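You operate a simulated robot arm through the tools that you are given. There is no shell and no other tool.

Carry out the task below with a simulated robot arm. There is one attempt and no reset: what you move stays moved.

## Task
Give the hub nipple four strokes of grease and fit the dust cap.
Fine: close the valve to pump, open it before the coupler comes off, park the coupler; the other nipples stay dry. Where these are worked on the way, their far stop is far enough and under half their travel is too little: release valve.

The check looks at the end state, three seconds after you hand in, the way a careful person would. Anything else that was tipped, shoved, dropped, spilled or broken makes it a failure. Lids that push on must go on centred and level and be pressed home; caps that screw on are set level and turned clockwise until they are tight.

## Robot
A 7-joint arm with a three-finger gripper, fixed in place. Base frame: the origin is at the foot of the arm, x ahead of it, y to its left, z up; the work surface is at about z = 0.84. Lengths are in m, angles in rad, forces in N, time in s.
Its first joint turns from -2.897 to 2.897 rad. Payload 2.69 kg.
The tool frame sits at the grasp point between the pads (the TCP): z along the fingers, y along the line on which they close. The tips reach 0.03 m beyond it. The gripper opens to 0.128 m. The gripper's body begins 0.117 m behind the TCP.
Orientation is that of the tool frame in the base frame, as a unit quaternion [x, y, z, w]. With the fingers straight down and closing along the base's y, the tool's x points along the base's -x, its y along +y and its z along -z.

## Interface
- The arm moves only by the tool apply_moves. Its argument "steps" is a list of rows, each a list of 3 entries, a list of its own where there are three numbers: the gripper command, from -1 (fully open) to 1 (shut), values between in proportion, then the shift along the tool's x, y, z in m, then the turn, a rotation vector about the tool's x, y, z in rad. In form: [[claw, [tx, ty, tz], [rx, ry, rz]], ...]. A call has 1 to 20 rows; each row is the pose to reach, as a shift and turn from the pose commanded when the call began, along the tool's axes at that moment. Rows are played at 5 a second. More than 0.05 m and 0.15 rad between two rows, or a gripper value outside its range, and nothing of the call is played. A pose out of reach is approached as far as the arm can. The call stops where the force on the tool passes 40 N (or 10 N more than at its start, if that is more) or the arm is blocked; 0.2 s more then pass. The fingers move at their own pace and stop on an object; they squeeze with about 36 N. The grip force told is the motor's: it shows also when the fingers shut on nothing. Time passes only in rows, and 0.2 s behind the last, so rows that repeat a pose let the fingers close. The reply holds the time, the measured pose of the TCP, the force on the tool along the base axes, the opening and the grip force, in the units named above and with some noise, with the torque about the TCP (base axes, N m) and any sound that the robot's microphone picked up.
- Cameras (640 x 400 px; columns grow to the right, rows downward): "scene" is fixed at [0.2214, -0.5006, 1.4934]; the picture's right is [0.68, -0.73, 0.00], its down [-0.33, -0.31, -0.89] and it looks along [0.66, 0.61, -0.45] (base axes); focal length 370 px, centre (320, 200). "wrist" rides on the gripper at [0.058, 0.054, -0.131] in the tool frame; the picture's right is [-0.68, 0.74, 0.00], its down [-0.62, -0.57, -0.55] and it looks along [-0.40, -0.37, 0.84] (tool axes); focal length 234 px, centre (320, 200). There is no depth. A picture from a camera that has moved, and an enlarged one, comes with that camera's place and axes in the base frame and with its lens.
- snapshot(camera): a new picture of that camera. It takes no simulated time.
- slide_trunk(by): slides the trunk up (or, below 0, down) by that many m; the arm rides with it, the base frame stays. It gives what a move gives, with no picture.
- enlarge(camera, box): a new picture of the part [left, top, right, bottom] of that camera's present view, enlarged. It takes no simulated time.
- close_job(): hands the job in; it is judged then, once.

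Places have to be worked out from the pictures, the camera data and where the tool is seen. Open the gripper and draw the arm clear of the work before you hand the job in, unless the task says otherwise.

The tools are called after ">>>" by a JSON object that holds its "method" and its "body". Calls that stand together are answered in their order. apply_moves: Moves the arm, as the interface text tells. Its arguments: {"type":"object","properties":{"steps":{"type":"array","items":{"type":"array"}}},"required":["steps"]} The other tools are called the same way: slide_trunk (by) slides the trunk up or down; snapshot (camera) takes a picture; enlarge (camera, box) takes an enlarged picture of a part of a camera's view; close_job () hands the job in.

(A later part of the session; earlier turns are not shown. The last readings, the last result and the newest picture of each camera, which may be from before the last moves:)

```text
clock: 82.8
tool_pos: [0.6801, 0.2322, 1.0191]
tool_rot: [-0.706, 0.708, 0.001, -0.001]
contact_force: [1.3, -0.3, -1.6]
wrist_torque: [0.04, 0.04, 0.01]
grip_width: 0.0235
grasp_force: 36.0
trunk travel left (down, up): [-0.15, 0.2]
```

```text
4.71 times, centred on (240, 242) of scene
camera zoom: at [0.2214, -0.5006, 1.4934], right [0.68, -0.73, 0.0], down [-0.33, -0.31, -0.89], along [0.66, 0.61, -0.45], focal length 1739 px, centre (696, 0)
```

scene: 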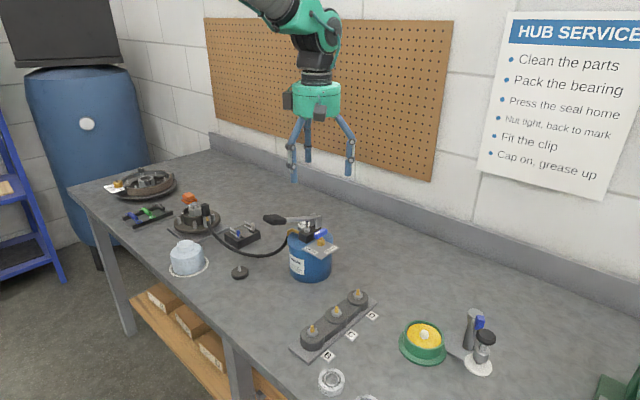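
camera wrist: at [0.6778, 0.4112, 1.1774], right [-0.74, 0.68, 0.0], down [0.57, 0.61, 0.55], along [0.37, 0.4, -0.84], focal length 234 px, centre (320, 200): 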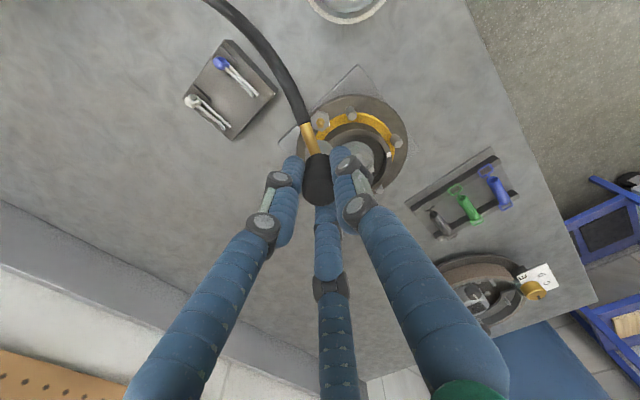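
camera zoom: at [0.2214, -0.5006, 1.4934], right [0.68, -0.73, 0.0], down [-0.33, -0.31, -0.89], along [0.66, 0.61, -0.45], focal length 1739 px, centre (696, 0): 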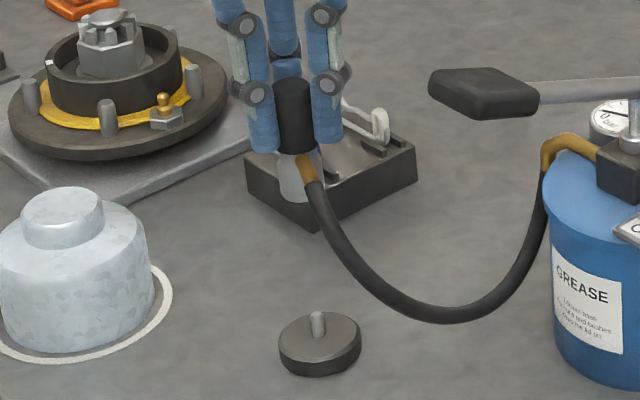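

Pin top triangulates to about (0.6797, 0.2304). I shift by (-1.3, -1.5) mm and lower until the nozzle is just above the pin, then recheck.

>>> {"method": "apply_moves", "body": {"steps": [[1, [0.0008, 0.0007, 0.02], [0, 0, 0]], [1, [0.0015, 0.0013, 0.04], [0, 0, 0]], [1, [0.0015, 0.0013, 0.06], [0, 0, 0]], [1, [0.0015, 0.0013, 0.06], [0, 0, 0]]]}}

>>> {"method": "enlarge", "body": {"camera": "wrist", "box": [280, 100, 360, 180]}}

>>> {"method": "enlarge", "body": {"camera": "scene", "box": [215, 230, 265, 280]}}

```text
clock: 83.8
tool_pos: [0.6775, 0.2292, 0.9606]
tool_rot: [-0.706, 0.708, 0.001, -0.001]
contact_force: [0.1, -0.3, -1.2]
wrist_torque: [0.01, 0.03, 0.05]
grip_width: 0.0236
grasp_force: 36.2
trunk travel left (down, up): [-0.15, 0.2]
```

```text
5.00 times, centred on (320, 140) of wrist
camera zoom: at [0.6254, 0.1711, 1.0906], right [-0.74, 0.68, 0.0], down [0.57, 0.61, 0.55], along [0.37, 0.4, -0.84], focal length 1171 px, centre (320, 500)
```

zoom: 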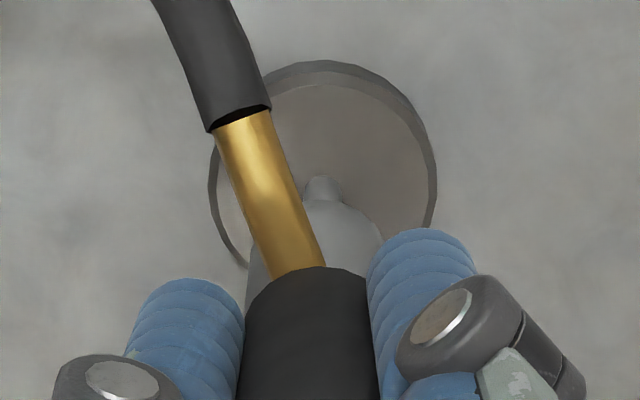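

```text
8.00 times, centred on (240, 255) of scene
camera zoom: at [0.2214, -0.5006, 1.4934], right [0.68, -0.73, 0.0], down [-0.33, -0.31, -0.89], along [0.66, 0.61, -0.45], focal length 2956 px, centre (960, -240)
```

zoom: 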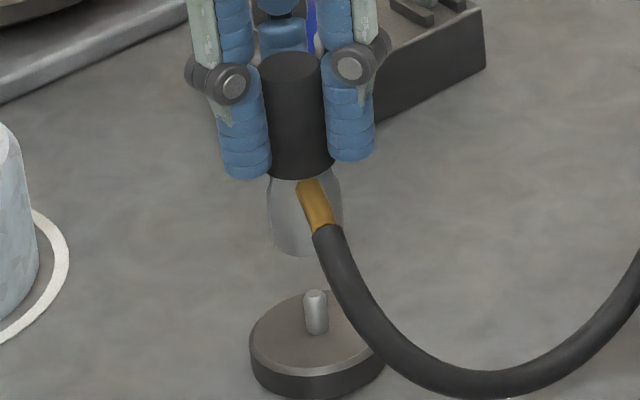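

Both views say the pin is ~1–1.5 mm toward +y of the nozzle axis. I correct (-0.4, +1.6) mm and lower slowly over the pin.

>>> {"method": "apply_moves", "body": {"steps": [[1, [-0.0016, 0.0004, 0.005], [0, 0, 0]], [1, [-0.0016, 0.0004, 0.012], [0, 0, 0]], [1, [-0.0016, 0.0004, 0.018], [0, 0, 0]], [1, [-0.0016, 0.0004, 0.023], [0, 0, 0]], [1, [-0.0016, 0.0004, 0.027], [0, 0, 0]], [1, [-0.0016, 0.0004, 0.031], [0, 0, 0]], [1, [-0.0016, 0.0004, 0.031], [0, 0, 0]]]}}

>>> {"method": "enlarge", "body": {"camera": "scene", "box": [215, 230, 265, 280]}}

```text
clock: 85.4
tool_pos: [0.6775, 0.2317, 0.9287]
tool_rot: [-0.707, 0.707, -0.001, 0.0]
contact_force: [0.3, -0.1, -0.9]
wrist_torque: [0.04, 0.0, 0.01]
grip_width: 0.0237
grasp_force: 36.0
trunk travel left (down, up): [-0.15, 0.2]
```

```text
8.00 times, centred on (240, 255) of scene
camera zoom: at [0.2214, -0.5006, 1.4934], right [0.68, -0.73, 0.0], down [-0.33, -0.31, -0.89], along [0.66, 0.61, -0.45], focal length 2956 px, centre (960, -240)
```

zoom: 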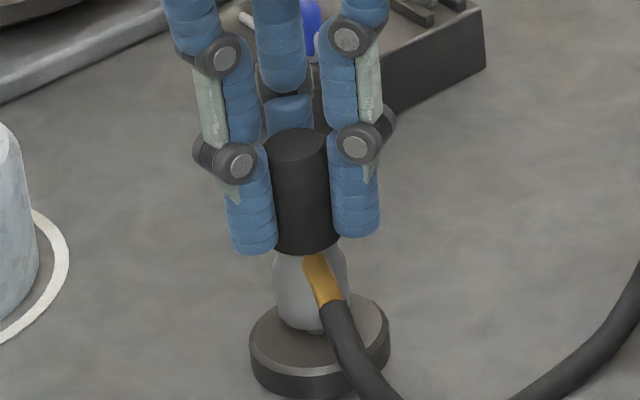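

It slid over the pin without any force. I lower the last few mm until it rests on the disc.

>>> {"method": "apply_moves", "body": {"steps": [[1, [0, 0, 0.003], [0, 0, 0]], [1, [0, 0, 0.005], [0, 0, 0]], [1, [0, 0, 0.007], [0, 0, 0]], [1, [0, 0, 0.007], [0, 0, 0]]]}}

>>> {"method": "enlarge", "body": {"camera": "scene", "box": [215, 230, 265, 280]}}

```text
clock: 86.4
tool_pos: [0.6779, 0.2303, 0.9215]
tool_rot: [-0.707, 0.708, 0.001, -0.001]
contact_force: [0.2, 0.7, -1.9]
wrist_torque: [-0.02, 0.03, 0.01]
grip_width: 0.0234
grasp_force: 36.0
trunk travel left (down, up): [-0.15, 0.2]
```

```text
8.00 times, centred on (240, 255) of scene
camera zoom: at [0.2214, -0.5006, 1.4934], right [0.68, -0.73, 0.0], down [-0.33, -0.31, -0.89], along [0.66, 0.61, -0.45], focal length 2956 px, centre (960, -240)
```

zoom: 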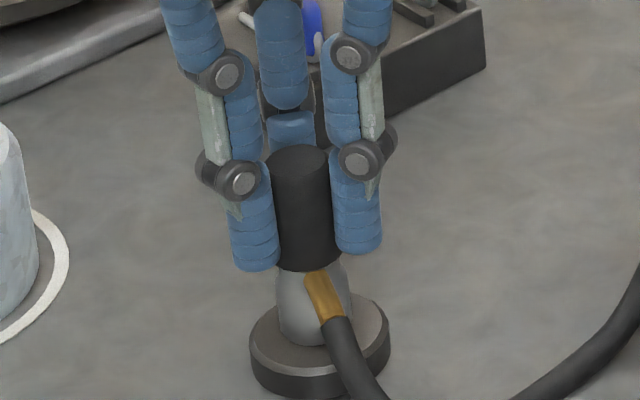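

The coupler's top is now within ~1–2 mm of its original parked height. I lower 2 mm more, then release slightly and lift away.

>>> {"method": "apply_moves", "body": {"steps": [[1, [0, 0, 0.001], [0, 0, 0]], [1, [0, 0, 0.002], [0, 0, 0]], [1, [0, 0, 0.002], [0, 0, 0]]]}}

```text
clock: 87.2
tool_pos: [0.6763, 0.231, 0.9209]
tool_rot: [-0.706, 0.709, 0.002, 0.001]
contact_force: [-2.5, -0.7, 11.1]
wrist_torque: [0.04, 0.18, 0.0]
grip_width: 0.0236
grasp_force: 36.3
trunk travel left (down, up): [-0.15, 0.2]
```

Contact with 11 N: the coupler rests on the park disc. I open slightly, pause, lift straight off, then open wider.

>>> {"method": "apply_moves", "body": {"steps": [[1, [0, 0, -0.0015], [0, 0, 0]], [0.5, [0, 0, -0.0015], [0, 0, 0]], [0.45, [0, 0, -0.0015], [0, 0, 0]], [0.4, [0, 0, -0.01], [0, 0, 0]], [0.4, [0, 0, -0.025], [0, 0, 0]], [0.3, [0, 0, -0.045], [0, 0, 0]], [0, [0, 0, -0.08], [0, 0, 0]], [0, [0, 0, -0.12], [0, 0, 0]], [0, [0, 0, -0.12], [0, 0, 0]]]}}

>>> {"method": "enlarge", "body": {"camera": "scene", "box": [200, 220, 290, 285]}}

>>> {"method": "snapshot", "body": {"camera": "wrist"}}

>>> {"method": "enlarge", "body": {"camera": "scene", "box": [150, 180, 250, 290]}}

```text
clock: 89.2
tool_pos: [0.6773, 0.2296, 1.0401]
tool_rot: [-0.707, 0.708, 0.001, -0.001]
contact_force: [-0.5, -0.3, -0.3]
wrist_torque: [0.02, -0.04, 0.02]
grip_width: 0.0643
grasp_force: 0.1
trunk travel left (down, up): [-0.15, 0.2]
```

```text
6.15 times, centred on (245, 252) of scene
camera zoom: at [0.2214, -0.5006, 1.4934], right [0.68, -0.73, 0.0], down [-0.33, -0.31, -0.89], along [0.66, 0.61, -0.45], focal length 2274 px, centre (782, -123)
```

zoom: 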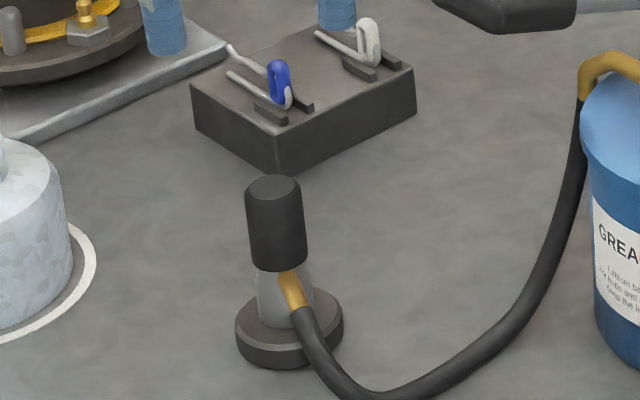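

```text
taken
camera wrist: at [0.6244, 0.1723, 1.1712], right [-0.74, 0.68, 0.0], down [0.57, 0.61, 0.55], along [0.37, 0.4, -0.84], focal length 234 px, centre (320, 200)
```

wrist: 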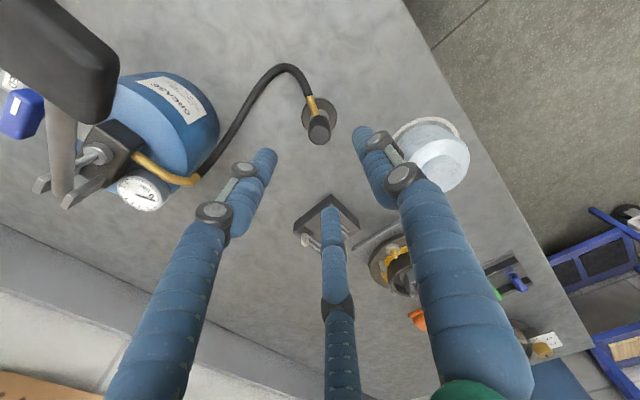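

```text
3.64 times, centred on (200, 235) of scene
camera zoom: at [0.2214, -0.5006, 1.4934], right [0.68, -0.73, 0.0], down [-0.33, -0.31, -0.89], along [0.66, 0.61, -0.45], focal length 1344 px, centre (756, 73)
```

zoom: 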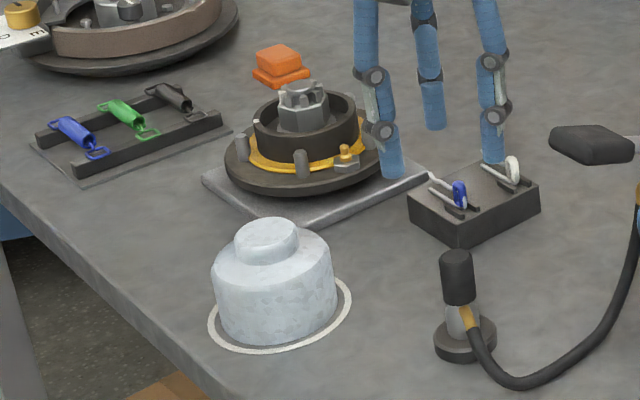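

The coupler is parked upright on its pin, hose back in place. Next the dust cap: its knob is near (0.599, 0.356, 0.92). I move above it with the jaw open to locate it precisely.

>>> {"method": "apply_moves", "body": {"steps": [[-0.3, [-0.02, 0.01, -0.03], [0, 0, 0]], [-0.6, [-0.05, 0.03, -0.04], [0, 0, 0]], [-1, [-0.08, 0.05, -0.04], [0, 0, 0]], [-1, [-0.11, 0.07, -0.04], [0, 0, 0]], [-1, [-0.1259, 0.0786, -0.04], [0, 0, 0]], [-1, [-0.1259, 0.0786, -0.04], [0, 0, 0]]]}}

>>> {"method": "snapshot", "body": {"camera": "wrist"}}

>>> {"method": "enlarge", "body": {"camera": "scene", "box": [155, 225, 225, 285]}}

>>> {"method": "enlarge", "body": {"camera": "scene", "box": [165, 185, 240, 240]}}

```text
clock: 90.6
tool_pos: [0.5992, 0.3575, 1.0807]
tool_rot: [-0.707, 0.708, 0.001, -0.001]
contact_force: [-0.8, 0.6, -0.6]
wrist_torque: [-0.03, 0.0, -0.01]
grip_width: 0.1277
grasp_force: 0.1
trunk travel left (down, up): [-0.15, 0.2]
```

```text
taken
camera wrist: at [0.5463, 0.2992, 1.211], right [-0.74, 0.68, 0.0], down [0.57, 0.61, 0.55], along [0.37, 0.4, -0.84], focal length 234 px, centre (320, 200)
```

wrist: 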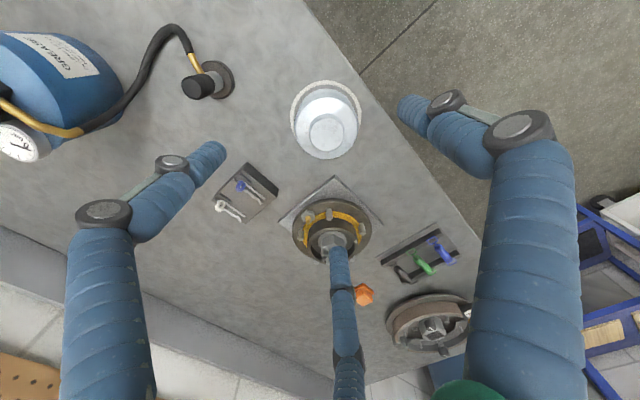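

```text
6.67 times, centred on (190, 255) of scene
camera zoom: at [0.2214, -0.5006, 1.4934], right [0.68, -0.73, 0.0], down [-0.33, -0.31, -0.89], along [0.66, 0.61, -0.45], focal length 2463 px, centre (1187, -167)
```

zoom: 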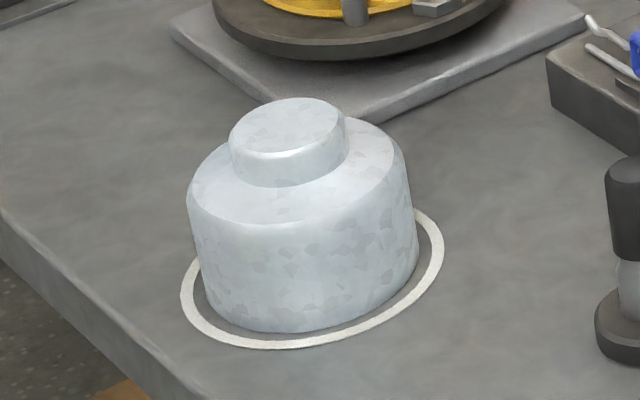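

```text
7.27 times, centred on (202, 212) of scene
camera zoom: at [0.2214, -0.5006, 1.4934], right [0.68, -0.73, 0.0], down [-0.33, -0.31, -0.89], along [0.66, 0.61, -0.45], focal length 2687 px, centre (1174, 109)
```

zoom: 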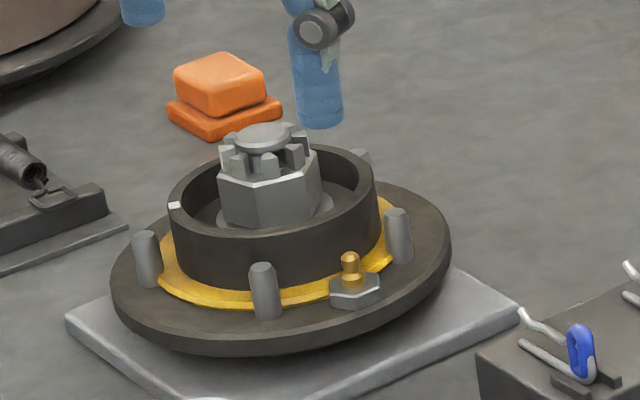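

I zoom the wrist view on the cap's knob to get an accurate centre (this will also calibrate the camera against the grip).

>>> {"method": "enlarge", "body": {"camera": "wrist", "box": [280, 70, 370, 170]}}

>>> {"method": "enlarge", "body": {"camera": "wrist", "box": [270, 170, 400, 270]}}

```text
4.00 times, centred on (325, 120) of wrist
camera zoom: at [0.5463, 0.2992, 1.211], right [-0.74, 0.68, 0.0], down [0.57, 0.61, 0.55], along [0.37, 0.4, -0.84], focal length 937 px, centre (300, 520)
```

zoom: 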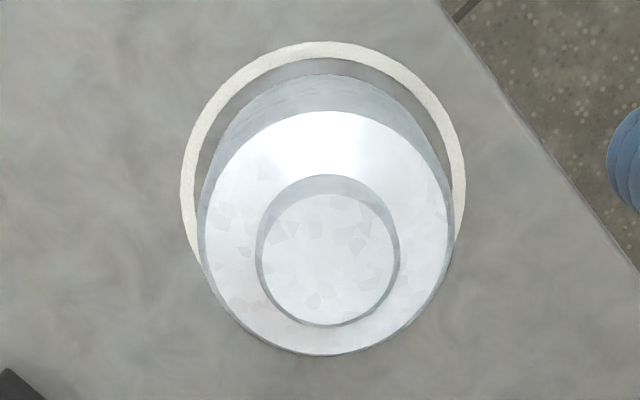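

```text
4.00 times, centred on (335, 220) of wrist
camera zoom: at [0.5463, 0.2992, 1.211], right [-0.74, 0.68, 0.0], down [0.57, 0.61, 0.55], along [0.37, 0.4, -0.84], focal length 937 px, centre (260, 120)
```

zoom: 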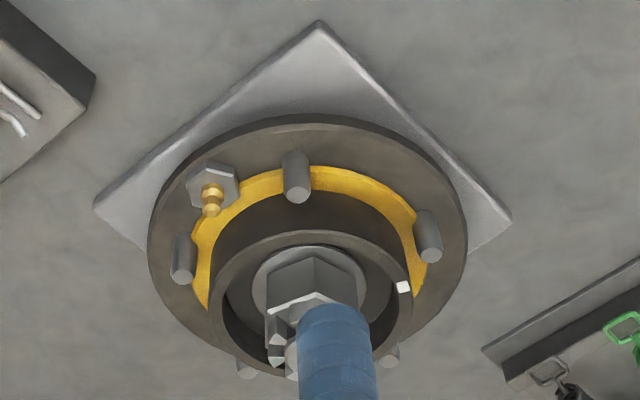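

The knob centre comes out near (0.603, 0.375), top z ≈ 0.91. I re-centre over it, a bit lower, and look again.

>>> {"method": "apply_moves", "body": {"steps": [[-1, [-0.009, -0.002, 0.0], [0, 0, 0]], [-1, [-0.0175, -0.004, 0.0], [0, 0, 0]], [-1, [-0.0175, -0.004, 0.0], [0, 0, 0]]]}}

>>> {"method": "enlarge", "body": {"camera": "wrist", "box": [275, 70, 365, 170]}}

```text
clock: 91.4
tool_pos: [0.605, 0.3737, 1.08]
tool_rot: [-0.706, 0.708, 0.0, 0.0]
contact_force: [0.1, -0.4, 0.2]
wrist_torque: [-0.04, 0.0, 0.01]
grip_width: 0.128
grasp_force: 0.0
trunk travel left (down, up): [-0.15, 0.2]
```

```text
4.00 times, centred on (320, 120) of wrist
camera zoom: at [0.5508, 0.3165, 1.2107], right [-0.74, 0.68, 0.0], down [0.57, 0.61, 0.55], along [0.37, 0.4, -0.84], focal length 937 px, centre (320, 520)
```

zoom: 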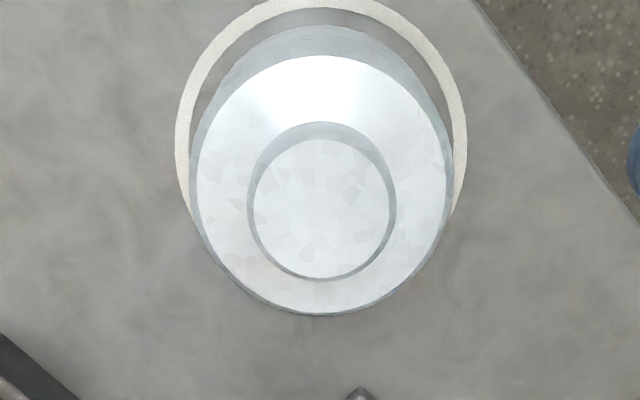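

The knob now sits exactly on the TCP's vertical. I descend with a 70 mm opening so the tips end just above the cap's shoulder, then check.

>>> {"method": "apply_moves", "body": {"steps": [[-0.5, [0, 0, 0.04], [0, 0, 0]], [-0.2, [0, 0, 0.08], [0, 0, 0]], [-0.1, [0, 0, 0.11], [0, 0, 0]], [-0.1, [0, 0, 0.13], [0, 0, 0]], [-0.1, [0, 0, 0.147], [0, 0, 0]], [-0.1, [0, 0, 0.147], [0, 0, 0]]]}}

>>> {"method": "snapshot", "body": {"camera": "wrist"}}

>>> {"method": "enlarge", "body": {"camera": "scene", "box": [150, 200, 230, 285]}}

```text
clock: 92.8
tool_pos: [0.6028, 0.3751, 0.9319]
tool_rot: [-0.707, 0.707, 0.0, -0.001]
contact_force: [0.1, 1.3, 0.0]
wrist_torque: [0.01, 0.02, 0.01]
grip_width: 0.0704
grasp_force: 0.1
trunk travel left (down, up): [-0.15, 0.2]
```

```text
taken
camera wrist: at [0.5507, 0.317, 1.0638], right [-0.74, 0.68, 0.0], down [0.57, 0.61, 0.55], along [0.37, 0.4, -0.84], focal length 234 px, centre (320, 200)
```

wrist: 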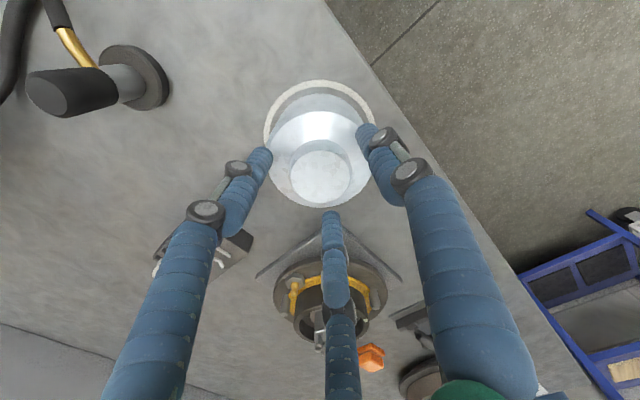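

```text
4.71 times, centred on (190, 242) of scene
camera zoom: at [0.2214, -0.5006, 1.4934], right [0.68, -0.73, 0.0], down [-0.33, -0.31, -0.89], along [0.66, 0.61, -0.45], focal length 1739 px, centre (932, 0)
```

zoom: 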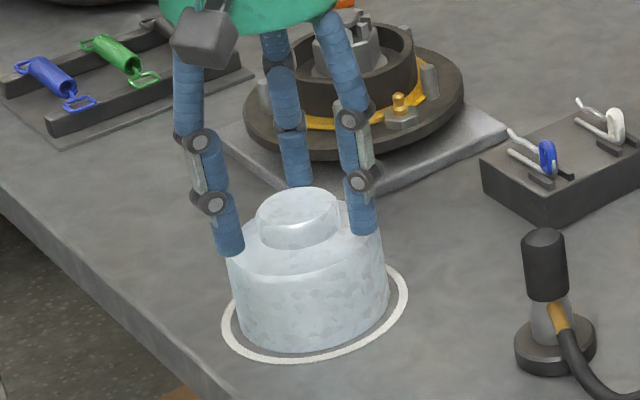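

Fingers surround the knob. I lower 4 mm more and close gently on it.

>>> {"method": "apply_moves", "body": {"steps": [[-0.1, [0, 0, 0.002], [0, 0, 0]], [-0.1, [0, 0, 0.004], [0, 0, 0]], [0.15, [0, 0, 0.004], [0, 0, 0]], [0.3, [0, 0, 0.004], [0, 0, 0]], [1, [0, 0, 0.004], [0, 0, 0]], [1, [0, 0, 0.004], [0, 0, 0]]]}}

>>> {"method": "enlarge", "body": {"camera": "scene", "box": [150, 200, 230, 285]}}

>>> {"method": "enlarge", "body": {"camera": "wrist", "box": [250, 70, 390, 220]}}

```text
clock: 94.2
tool_pos: [0.6044, 0.3744, 0.9299]
tool_rot: [-0.706, 0.708, 0.001, -0.001]
contact_force: [-0.1, -0.3, -0.1]
wrist_torque: [-0.03, -0.03, 0.03]
grip_width: 0.0455
grasp_force: 36.2
trunk travel left (down, up): [-0.15, 0.2]
```

```text
4.71 times, centred on (190, 242) of scene
camera zoom: at [0.2214, -0.5006, 1.4934], right [0.68, -0.73, 0.0], down [-0.33, -0.31, -0.89], along [0.66, 0.61, -0.45], focal length 1739 px, centre (932, 0)
```

zoom: 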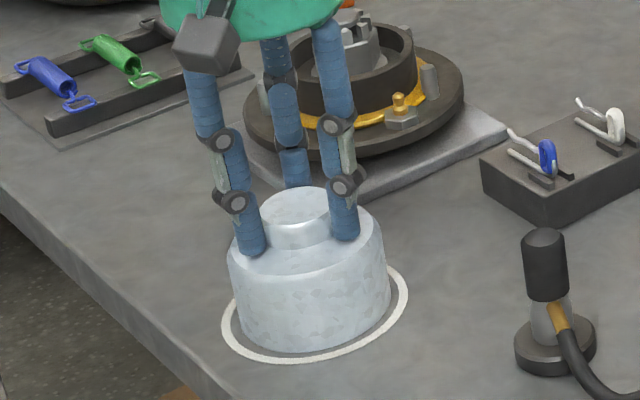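

```text
2.67 times, centred on (320, 145) of wrist
camera zoom: at [0.5507, 0.3166, 1.0601], right [-0.74, 0.68, 0.0], down [0.57, 0.61, 0.55], along [0.37, 0.4, -0.84], focal length 624 px, centre (320, 347)
```

zoom: 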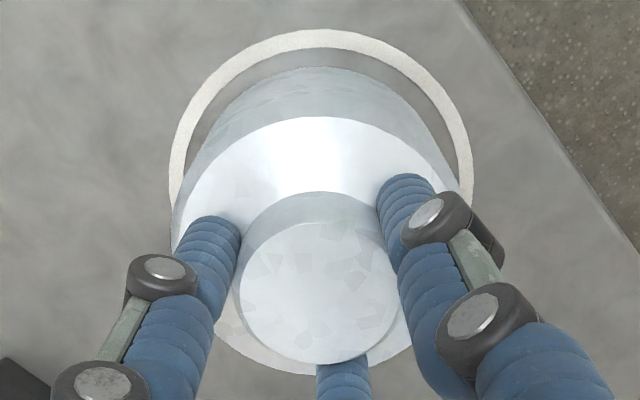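

The knob grips at 45.5 mm with zero side force, so the TCP sits exactly on the cap's axis and confirms my camera model. Before carrying it, I release and first measure the hub collar's centre the same way with an empty hand.

>>> {"method": "apply_moves", "body": {"steps": [[0.2, [0, 0, 0], [0, 0, 0]], [-0.1, [0, 0, 0], [0, 0, 0]], [-0.1, [0, 0, -0.03], [0, 0, 0]], [-0.3, [0, 0, -0.07], [0, 0, 0]], [-0.6, [0, 0, -0.11], [0, 0, 0]], [-1, [0, 0, -0.153], [0, 0, 0]], [-1, [-0.03, -0.025, -0.153], [0, 0, 0]], [-1, [-0.06, -0.05, -0.153], [0, 0, 0]], [-1, [-0.09, -0.075, -0.153], [0, 0, 0]], [-1, [-0.12, -0.1, -0.153], [0, 0, 0]], [-1, [-0.15, -0.123, -0.153], [0, 0, 0]], [-1, [-0.15, -0.123, -0.153], [0, 0, 0]]]}}

>>> {"method": "enlarge", "body": {"camera": "wrist", "box": [255, 60, 385, 190]}}

>>> {"method": "enlarge", "body": {"camera": "scene", "box": [150, 200, 230, 285]}}

```text
clock: 96.8
tool_pos: [0.7274, 0.523, 1.0828]
tool_rot: [-0.707, 0.708, 0.001, -0.001]
contact_force: [0.2, -0.4, -0.5]
wrist_torque: [-0.02, 0.08, -0.03]
grip_width: 0.1278
grasp_force: 0.0
trunk travel left (down, up): [-0.15, 0.2]
```

```text
3.08 times, centred on (320, 125) of wrist
camera zoom: at [0.6753, 0.4666, 1.2127], right [-0.74, 0.68, 0.0], down [0.57, 0.61, 0.55], along [0.37, 0.4, -0.84], focal length 720 px, centre (320, 431)
```

zoom: 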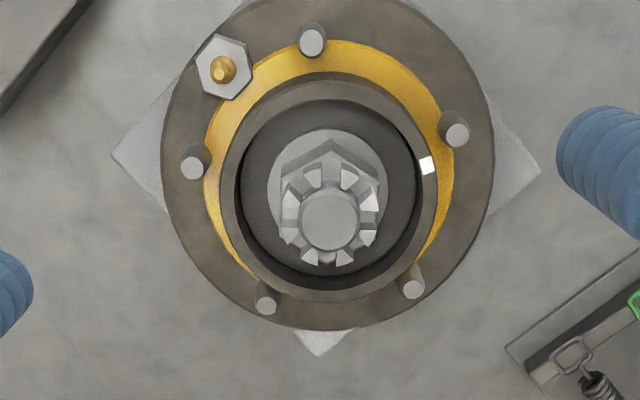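

```text
4.71 times, centred on (190, 242) of scene
camera zoom: at [0.2214, -0.5006, 1.4934], right [0.68, -0.73, 0.0], down [-0.33, -0.31, -0.89], along [0.66, 0.61, -0.45], focal length 1739 px, centre (932, 0)
```

zoom: 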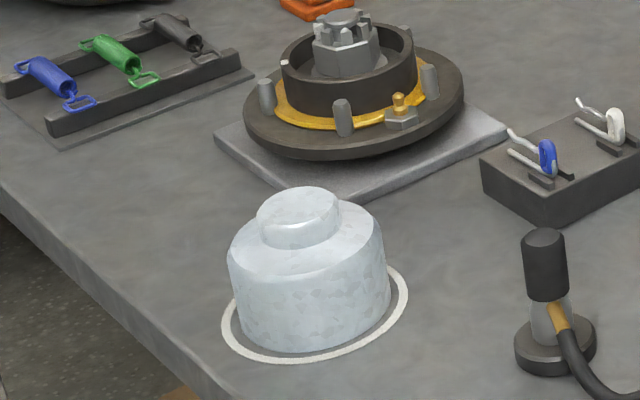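

A clean top view of the hub. I zoom in on the collar's rim to fit its centre accurately.

>>> {"method": "enlarge", "body": {"camera": "wrist", "box": [280, 78, 368, 172]}}

>>> {"method": "enlarge", "body": {"camera": "wrist", "box": [280, 76, 330, 126]}}

>>> {"method": "enlarge", "body": {"camera": "wrist", "box": [320, 135, 370, 185]}}

```text
4.26 times, centred on (324, 125) of wrist
camera zoom: at [0.6753, 0.4666, 1.2127], right [-0.74, 0.68, 0.0], down [0.57, 0.61, 0.55], along [0.37, 0.4, -0.84], focal length 996 px, centre (303, 519)
```

zoom: 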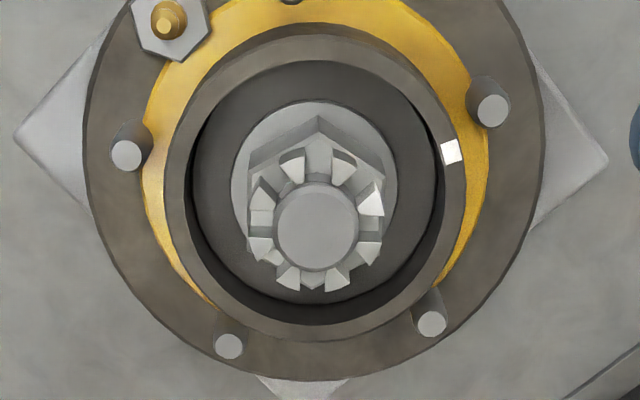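

```text
8.00 times, centred on (305, 101) of wrist
camera zoom: at [0.6753, 0.4666, 1.2127], right [-0.74, 0.68, 0.0], down [0.57, 0.61, 0.55], along [0.37, 0.4, -0.84], focal length 1873 px, centre (440, 992)
```

zoom: 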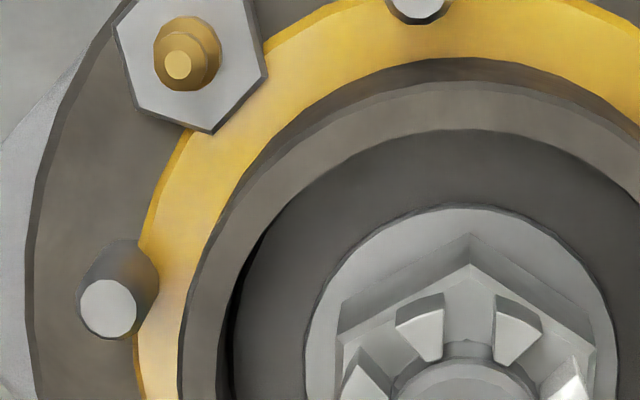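

```text
8.00 times, centred on (345, 160) of wrist
camera zoom: at [0.6753, 0.4666, 1.2127], right [-0.74, 0.68, 0.0], down [0.57, 0.61, 0.55], along [0.37, 0.4, -0.84], focal length 1873 px, centre (120, 520)
```

zoom: 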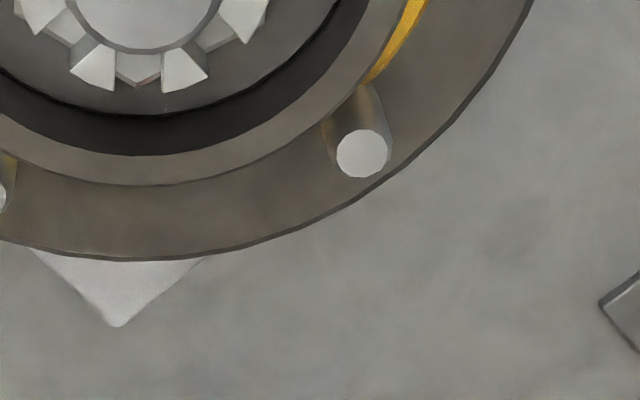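

Collar fit: centre ≈ (0.728, 0.530), outer radius ≈ 44.8 mm, rim z ≈ 0.913. I shift there and rotate the wrist +90° to measure again from another azimuth and cancel height errors.

>>> {"method": "apply_moves", "body": {"steps": [[-1, [-0.001, 0, 0], [0, 0, 0.13]], [-1, [-0.002, 0, 0], [0, 0, 0.26]], [-1, [-0.003, 0, 0], [0, 0, 0.39]], [-1, [-0.004, 0.0005, 0], [0, 0, 0.52]], [-1, [-0.0053, 0.001, 0], [0, 0, 0.65]], [-1, [-0.0053, 0.001, 0], [0, 0, 0.78]], [-1, [-0.0053, 0.001, 0], [0, 0, 0.91]], [-1, [-0.0053, 0.001, 0], [0, 0, 1.04]], [-1, [-0.0053, 0.001, 0], [0, 0, 1.17]], [-1, [-0.0053, 0.001, 0], [0, 0, 1.3]], [-1, [-0.0053, 0.001, 0], [0, 0, 1.43]], [-1, [-0.0053, 0.001, 0], [0, 0, 1.5708]], [-1, [-0.0053, 0.001, 0], [0, 0, 1.5708]]]}}

>>> {"method": "enlarge", "body": {"camera": "wrist", "box": [275, 72, 365, 172]}}

>>> {"method": "enlarge", "body": {"camera": "wrist", "box": [280, 66, 330, 116]}}

>>> {"method": "enlarge", "body": {"camera": "wrist", "box": [310, 125, 360, 175]}}

```text
clock: 99.6
tool_pos: [0.7268, 0.5292, 1.0817]
tool_rot: [0.001, 1.0, 0.0, -0.001]
contact_force: [-0.4, -0.3, 0.3]
wrist_torque: [-0.02, -0.02, 0.01]
grip_width: 0.1283
grasp_force: 0.0
trunk travel left (down, up): [-0.15, 0.2]
```

```text
4.00 times, centred on (320, 122) of wrist
camera zoom: at [0.6691, 0.5836, 1.2127], right [0.68, 0.73, 0.0], down [0.62, -0.57, 0.55], along [0.4, -0.37, -0.84], focal length 937 px, centre (320, 512)
```

zoom: 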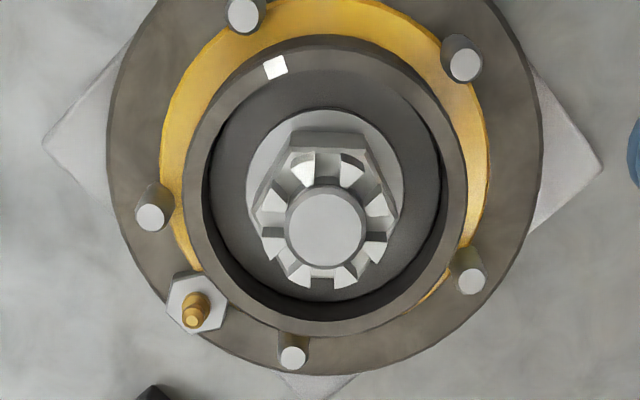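

```text
8.00 times, centred on (305, 91) of wrist
camera zoom: at [0.6691, 0.5836, 1.2127], right [0.68, 0.73, 0.0], down [0.62, -0.57, 0.55], along [0.4, -0.37, -0.84], focal length 1873 px, centre (440, 1072)
```

zoom: 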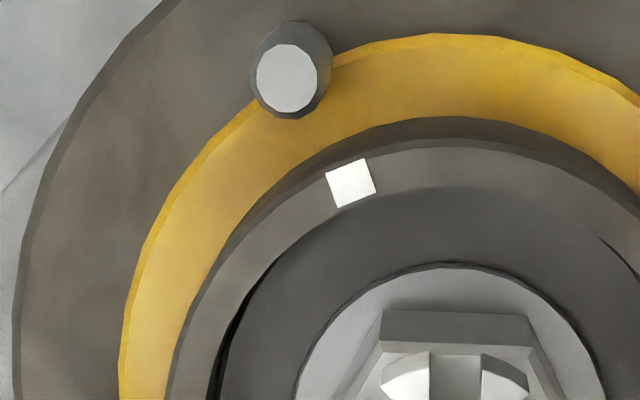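

```text
8.00 times, centred on (335, 150) of wrist
camera zoom: at [0.6691, 0.5836, 1.2127], right [0.68, 0.73, 0.0], down [0.62, -0.57, 0.55], along [0.4, -0.37, -0.84], focal length 1873 px, centre (200, 600)
```

zoom: 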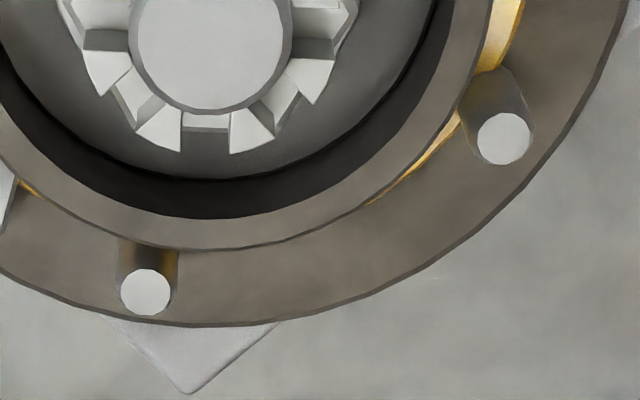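

The second view gives nearly the same answer; combined, the collar axis is ≈ (0.7286, 0.5302) with rim z ≈ 0.911. Now I return to the cap (axis 0.6047, 0.3746) in this orientation to pick it up.

>>> {"method": "apply_moves", "body": {"steps": [[-1, [0.03, -0.038, 0], [0, 0, 0]], [-1, [0.06, -0.076, 0], [0, 0, 0]], [-1, [0.09, -0.114, 0], [0, 0, 0]], [-1, [0.1224, -0.145, 0], [0, 0, 0]], [-0.6, [0.1224, -0.155, 0.02], [0, 0, 0]], [-0.3, [0.1224, -0.155, 0.06], [0, 0, 0]], [-0.1, [0.1224, -0.155, 0.1], [0, 0, 0]], [-0.1, [0.1224, -0.155, 0.135], [0, 0, 0]], [-0.1, [0.1224, -0.155, 0.135], [0, 0, 0]]]}}

>>> {"method": "snapshot", "body": {"camera": "wrist"}}

>>> {"method": "enlarge", "body": {"camera": "scene", "box": [150, 200, 230, 285]}}

```text
clock: 101.6
tool_pos: [0.6034, 0.3735, 0.9479]
tool_rot: [0.001, 1.0, 0.0, -0.001]
contact_force: [1.0, 0.6, 0.3]
wrist_torque: [0.02, 0.03, 0.01]
grip_width: 0.0707
grasp_force: 0.0
trunk travel left (down, up): [-0.15, 0.2]
```

```text
taken
camera wrist: at [0.5466, 0.4285, 1.0782], right [0.68, 0.74, 0.0], down [0.62, -0.57, 0.55], along [0.4, -0.37, -0.84], focal length 234 px, centre (320, 200)
```

wrist: 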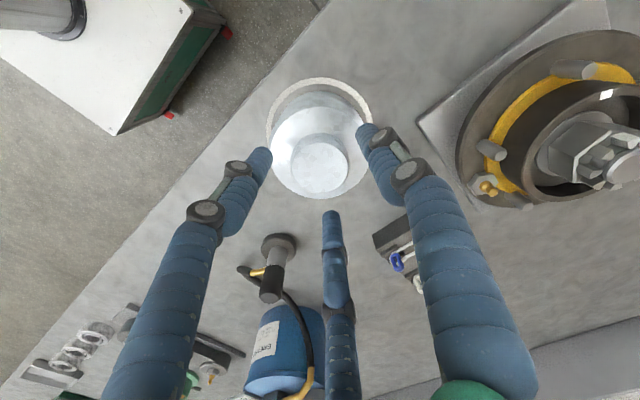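

```text
4.71 times, centred on (190, 242) of scene
camera zoom: at [0.2214, -0.5006, 1.4934], right [0.68, -0.73, 0.0], down [-0.33, -0.31, -0.89], along [0.66, 0.61, -0.45], focal length 1739 px, centre (932, 0)
```

zoom: 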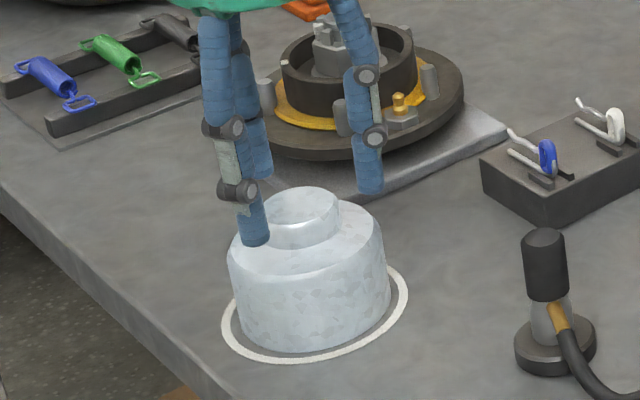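

Over the cap as planned. I descend the last 19 mm and close on the knob.

>>> {"method": "apply_moves", "body": {"steps": [[-0.1, [0, 0, 0.01], [0, 0, 0]], [-0.1, [0, 0, 0.0185], [0, 0, 0]], [0.2, [0, 0, 0.0185], [0, 0, 0]], [1, [0, 0, 0.0185], [0, 0, 0]], [1, [0, 0, 0.0185], [0, 0, 0]], [1, [0, 0, 0.0185], [0, 0, 0]]]}}

>>> {"method": "snapshot", "body": {"camera": "wrist"}}

```text
clock: 103.0
tool_pos: [0.6022, 0.3747, 0.9297]
tool_rot: [0.001, 1.0, -0.001, -0.001]
contact_force: [0.6, 0.6, 1.3]
wrist_torque: [0.01, -0.04, 0.02]
grip_width: 0.0454
grasp_force: 36.4
trunk travel left (down, up): [-0.15, 0.2]
```

```text
taken
camera wrist: at [0.5461, 0.4287, 1.06], right [0.68, 0.74, 0.0], down [0.62, -0.57, 0.55], along [0.4, -0.37, -0.84], focal length 234 px, centre (320, 200)
```

wrist: 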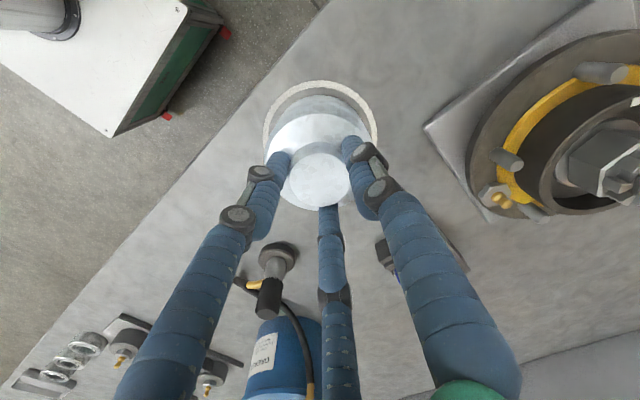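

Gripped at 45.4 mm. I lift straight up.

>>> {"method": "apply_moves", "body": {"steps": [[1, [0, 0, -0.008], [0, 0, 0]], [1, [0, 0, -0.02], [0, 0, 0]], [1, [0, 0, -0.04], [0, 0, 0]], [1, [0, 0, -0.065], [0, 0, 0]], [1, [0, 0, -0.095], [0, 0, 0]], [1, [0, 0, -0.13], [0, 0, 0]], [1, [0, 0, -0.145], [0, 0, 0]], [1, [0, 0, -0.145], [0, 0, 0]]]}}

>>> {"method": "enlarge", "body": {"camera": "scene", "box": [130, 140, 260, 285]}}

>>> {"method": "snapshot", "body": {"camera": "wrist"}}

```text
clock: 104.8
tool_pos: [0.6037, 0.3752, 1.0742]
tool_rot: [0.001, 1.0, 0.0, -0.001]
contact_force: [-0.4, -0.3, -0.5]
wrist_torque: [0.02, -0.01, -0.01]
grip_width: 0.0451
grasp_force: 36.7
trunk travel left (down, up): [-0.15, 0.2]
```

```text
2.76 times, centred on (195, 212) of scene
camera zoom: at [0.2214, -0.5006, 1.4934], right [0.68, -0.73, 0.0], down [-0.33, -0.31, -0.89], along [0.66, 0.61, -0.45], focal length 1019 px, centre (665, 166)
```

zoom: 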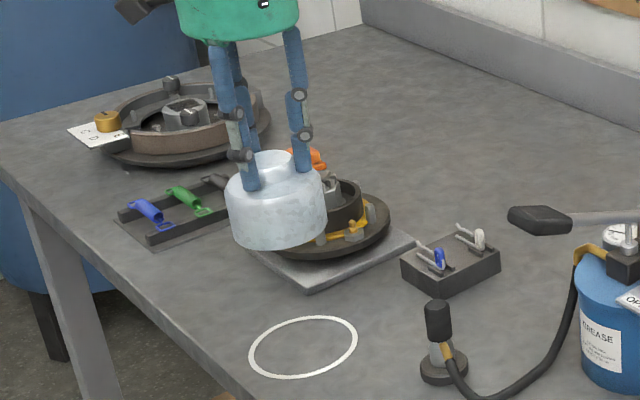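

```text
taken
camera wrist: at [0.5463, 0.4291, 1.2045], right [0.68, 0.74, 0.0], down [0.62, -0.57, 0.55], along [0.4, -0.37, -0.84], focal length 234 px, centre (320, 200)
```

wrist: 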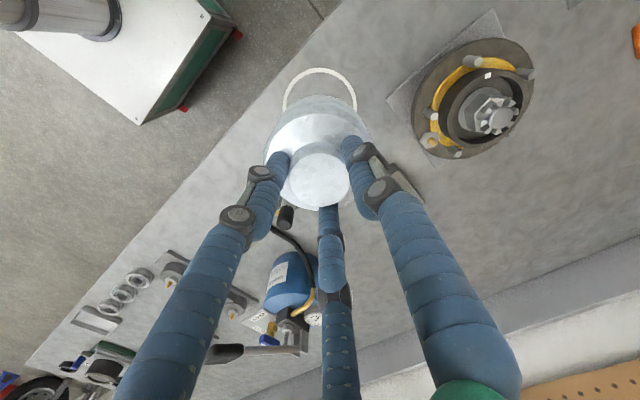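

The cap is up and level. I carry it over to the hub axis at this height.

>>> {"method": "apply_moves", "body": {"steps": [[1, [-0.02, 0.025, 0], [0, 0, 0]], [1, [-0.045, 0.056, 0], [0, 0, 0]], [1, [-0.07, 0.087, 0], [0, 0, 0]], [1, [-0.095, 0.118, 0], [0, 0, 0]], [1, [-0.115, 0.143, 0], [0, 0, 0]], [1, [-0.1245, 0.1551, 0], [0, 0, 0]], [1, [-0.1245, 0.1551, 0], [0, 0, 0]]]}}

>>> {"method": "snapshot", "body": {"camera": "wrist"}}

>>> {"method": "enlarge", "body": {"camera": "scene", "box": [150, 130, 250, 240]}}

```text
clock: 106.4
tool_pos: [0.7283, 0.5297, 1.0739]
tool_rot: [0.001, 1.0, 0.0, -0.001]
contact_force: [0.4, 0.2, -0.7]
wrist_torque: [-0.01, 0.01, -0.01]
grip_width: 0.0451
grasp_force: 35.9
trunk travel left (down, up): [-0.15, 0.2]
```

```text
taken
camera wrist: at [0.6714, 0.5839, 1.2043], right [0.68, 0.74, 0.0], down [0.62, -0.57, 0.55], along [0.4, -0.37, -0.84], focal length 234 px, centre (320, 200)
```

wrist: 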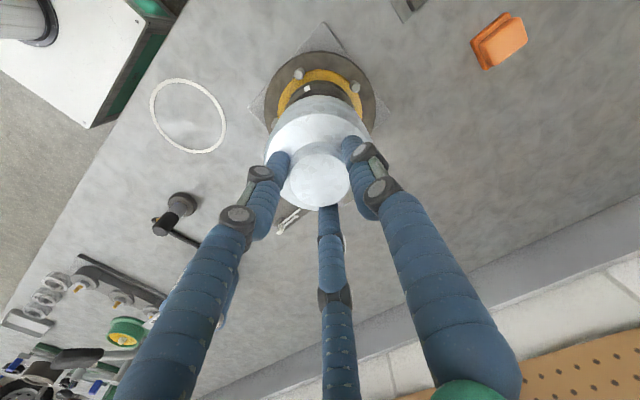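

```text
3.64 times, centred on (200, 185) of scene
camera zoom: at [0.2214, -0.5006, 1.4934], right [0.68, -0.73, 0.0], down [-0.33, -0.31, -0.89], along [0.66, 0.61, -0.45], focal length 1344 px, centre (756, 254)
```

zoom: 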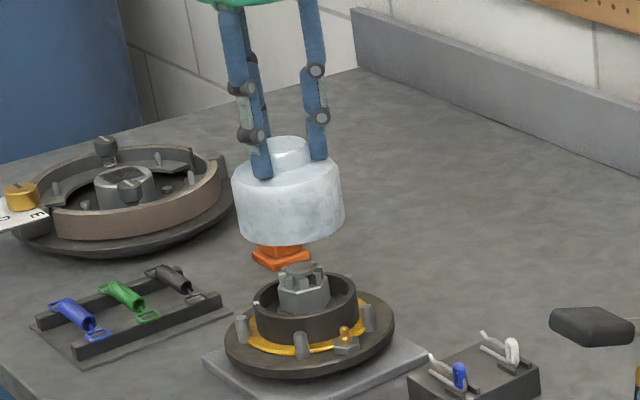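

Positioned over the hub axis within ~1 mm. I lower until the cap's rim is ~1 cm above the collar and check centring from both cameras.

>>> {"method": "apply_moves", "body": {"steps": [[1, [0.0003, 0.0001, 0.015], [0, 0, 0]], [1, [0.0006, 0.0003, 0.03], [0, 0, 0]], [1, [0.0006, 0.0003, 0.045], [0, 0, 0]], [1, [0.0006, 0.0003, 0.056], [0, 0, 0]], [1, [0.0006, 0.0003, 0.056], [0, 0, 0]]]}}

>>> {"method": "enlarge", "body": {"camera": "scene", "box": [165, 175, 235, 240]}}

>>> {"method": "enlarge", "body": {"camera": "wrist", "box": [255, 50, 385, 180]}}

```text
clock: 107.6
tool_pos: [0.7278, 0.5301, 1.0185]
tool_rot: [0.0, 1.0, 0.001, -0.001]
contact_force: [-0.1, 0.2, -1.0]
wrist_torque: [-0.03, 0.04, 0.01]
grip_width: 0.0452
grasp_force: 36.0
trunk travel left (down, up): [-0.15, 0.2]
```

```text
6.15 times, centred on (200, 208) of scene
camera zoom: at [0.2214, -0.5006, 1.4934], right [0.68, -0.73, 0.0], down [-0.33, -0.31, -0.89], along [0.66, 0.61, -0.45], focal length 2274 px, centre (1058, 154)
```

zoom: 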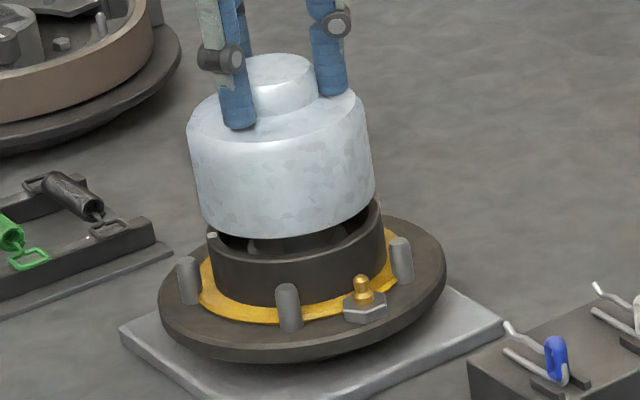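

```text
3.08 times, centred on (320, 115) of wrist
camera zoom: at [0.67, 0.5836, 1.148], right [0.68, 0.74, 0.0], down [0.62, -0.57, 0.55], along [0.4, -0.37, -0.84], focal length 720 px, centre (320, 462)
```

zoom: 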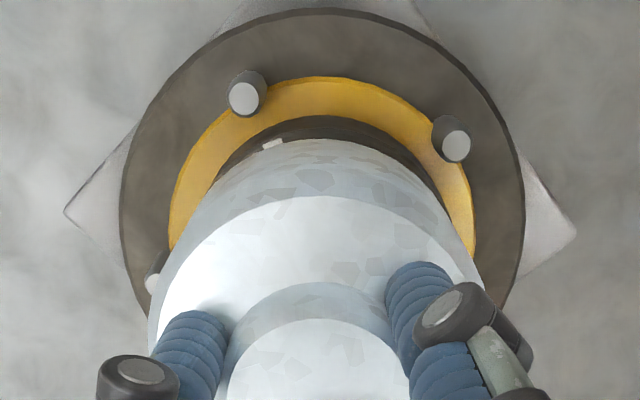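

Cap and collar look coaxial, with nearly the same outer diameter. I lower slowly to feel where the first contact happens.

>>> {"method": "apply_moves", "body": {"steps": [[1, [0, 0, 0.004], [0, 0, 0]], [1, [0, 0, 0.008], [0, 0, 0]], [1, [0, 0, 0.011], [0, 0, 0]], [1, [0, 0, 0.014], [0, 0, 0]], [1, [0, 0, 0.017], [0, 0, 0]], [1, [0, 0, 0.017], [0, 0, 0]]]}}

>>> {"method": "enlarge", "body": {"camera": "scene", "box": [165, 175, 235, 240]}}

>>> {"method": "enlarge", "body": {"camera": "wrist", "box": [255, 50, 385, 180]}}

```text
clock: 109.0
tool_pos: [0.7275, 0.5297, 1.0035]
tool_rot: [0.001, 1.0, 0.002, 0.001]
contact_force: [-1.3, -2.3, 25.9]
wrist_torque: [-0.19, 0.17, 0.07]
grip_width: 0.0451
grasp_force: 36.0
trunk travel left (down, up): [-0.15, 0.2]
heard: snap
```

```text
6.15 times, centred on (200, 208) of scene
camera zoom: at [0.2214, -0.5006, 1.4934], right [0.68, -0.73, 0.0], down [-0.33, -0.31, -0.89], along [0.66, 0.61, -0.45], focal length 2274 px, centre (1058, 154)
```

zoom: 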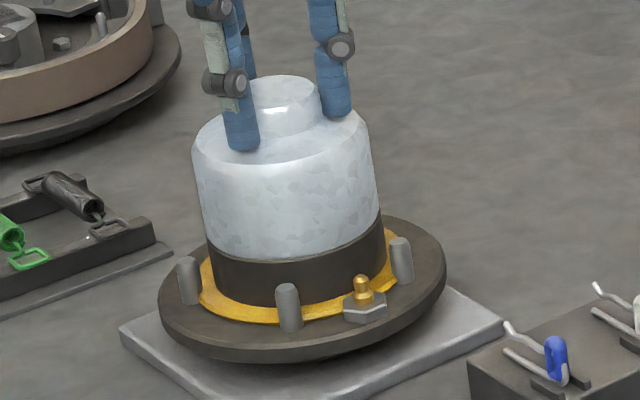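

```text
3.08 times, centred on (320, 115) of wrist
camera zoom: at [0.6699, 0.5837, 1.1348], right [0.68, 0.74, 0.0], down [0.61, -0.57, 0.55], along [0.41, -0.37, -0.84], focal length 720 px, centre (320, 462)
```

zoom: 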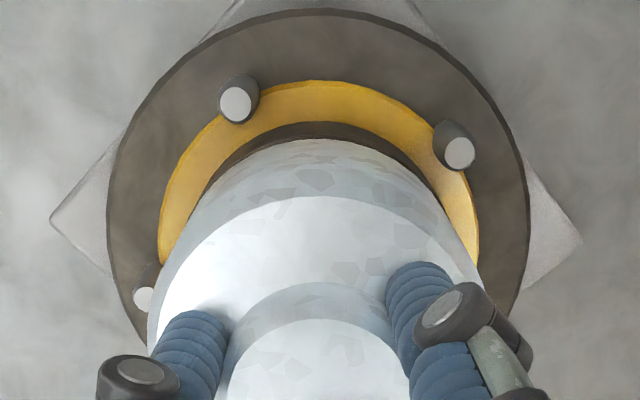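

A snap was heard: the cap has clicked onto the collar, flush with its rim. I press a little more to be sure it is fully home and level.

>>> {"method": "apply_moves", "body": {"steps": [[1, [0, 0, 0.002], [0, 0, 0]], [1, [0, 0, 0.004], [0, 0, 0]], [1, [0, 0, 0.004], [0, 0, 0]]]}}

>>> {"method": "enlarge", "body": {"camera": "scene", "box": [165, 175, 235, 240]}}

```text
clock: 109.5
tool_pos: [0.7284, 0.531, 1.0051]
tool_rot: [0.001, 1.0, 0.002, 0.002]
contact_force: [-13.2, -9.7, 15.5]
wrist_torque: [-0.51, 0.68, 0.12]
grip_width: 0.0454
grasp_force: 36.2
trunk travel left (down, up): [-0.15, 0.2]
stopped in row 2: the force on the tool passed its limit at 42 N (the readings are from after the stop); the commanded pose is now the measured one
```

```text
6.15 times, centred on (200, 208) of scene
camera zoom: at [0.2214, -0.5006, 1.4934], right [0.68, -0.73, 0.0], down [-0.33, -0.31, -0.89], along [0.66, 0.61, -0.45], focal length 2274 px, centre (1058, 154)
```

zoom: 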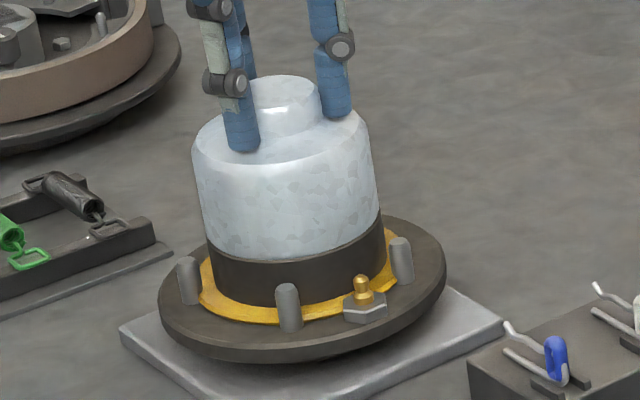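

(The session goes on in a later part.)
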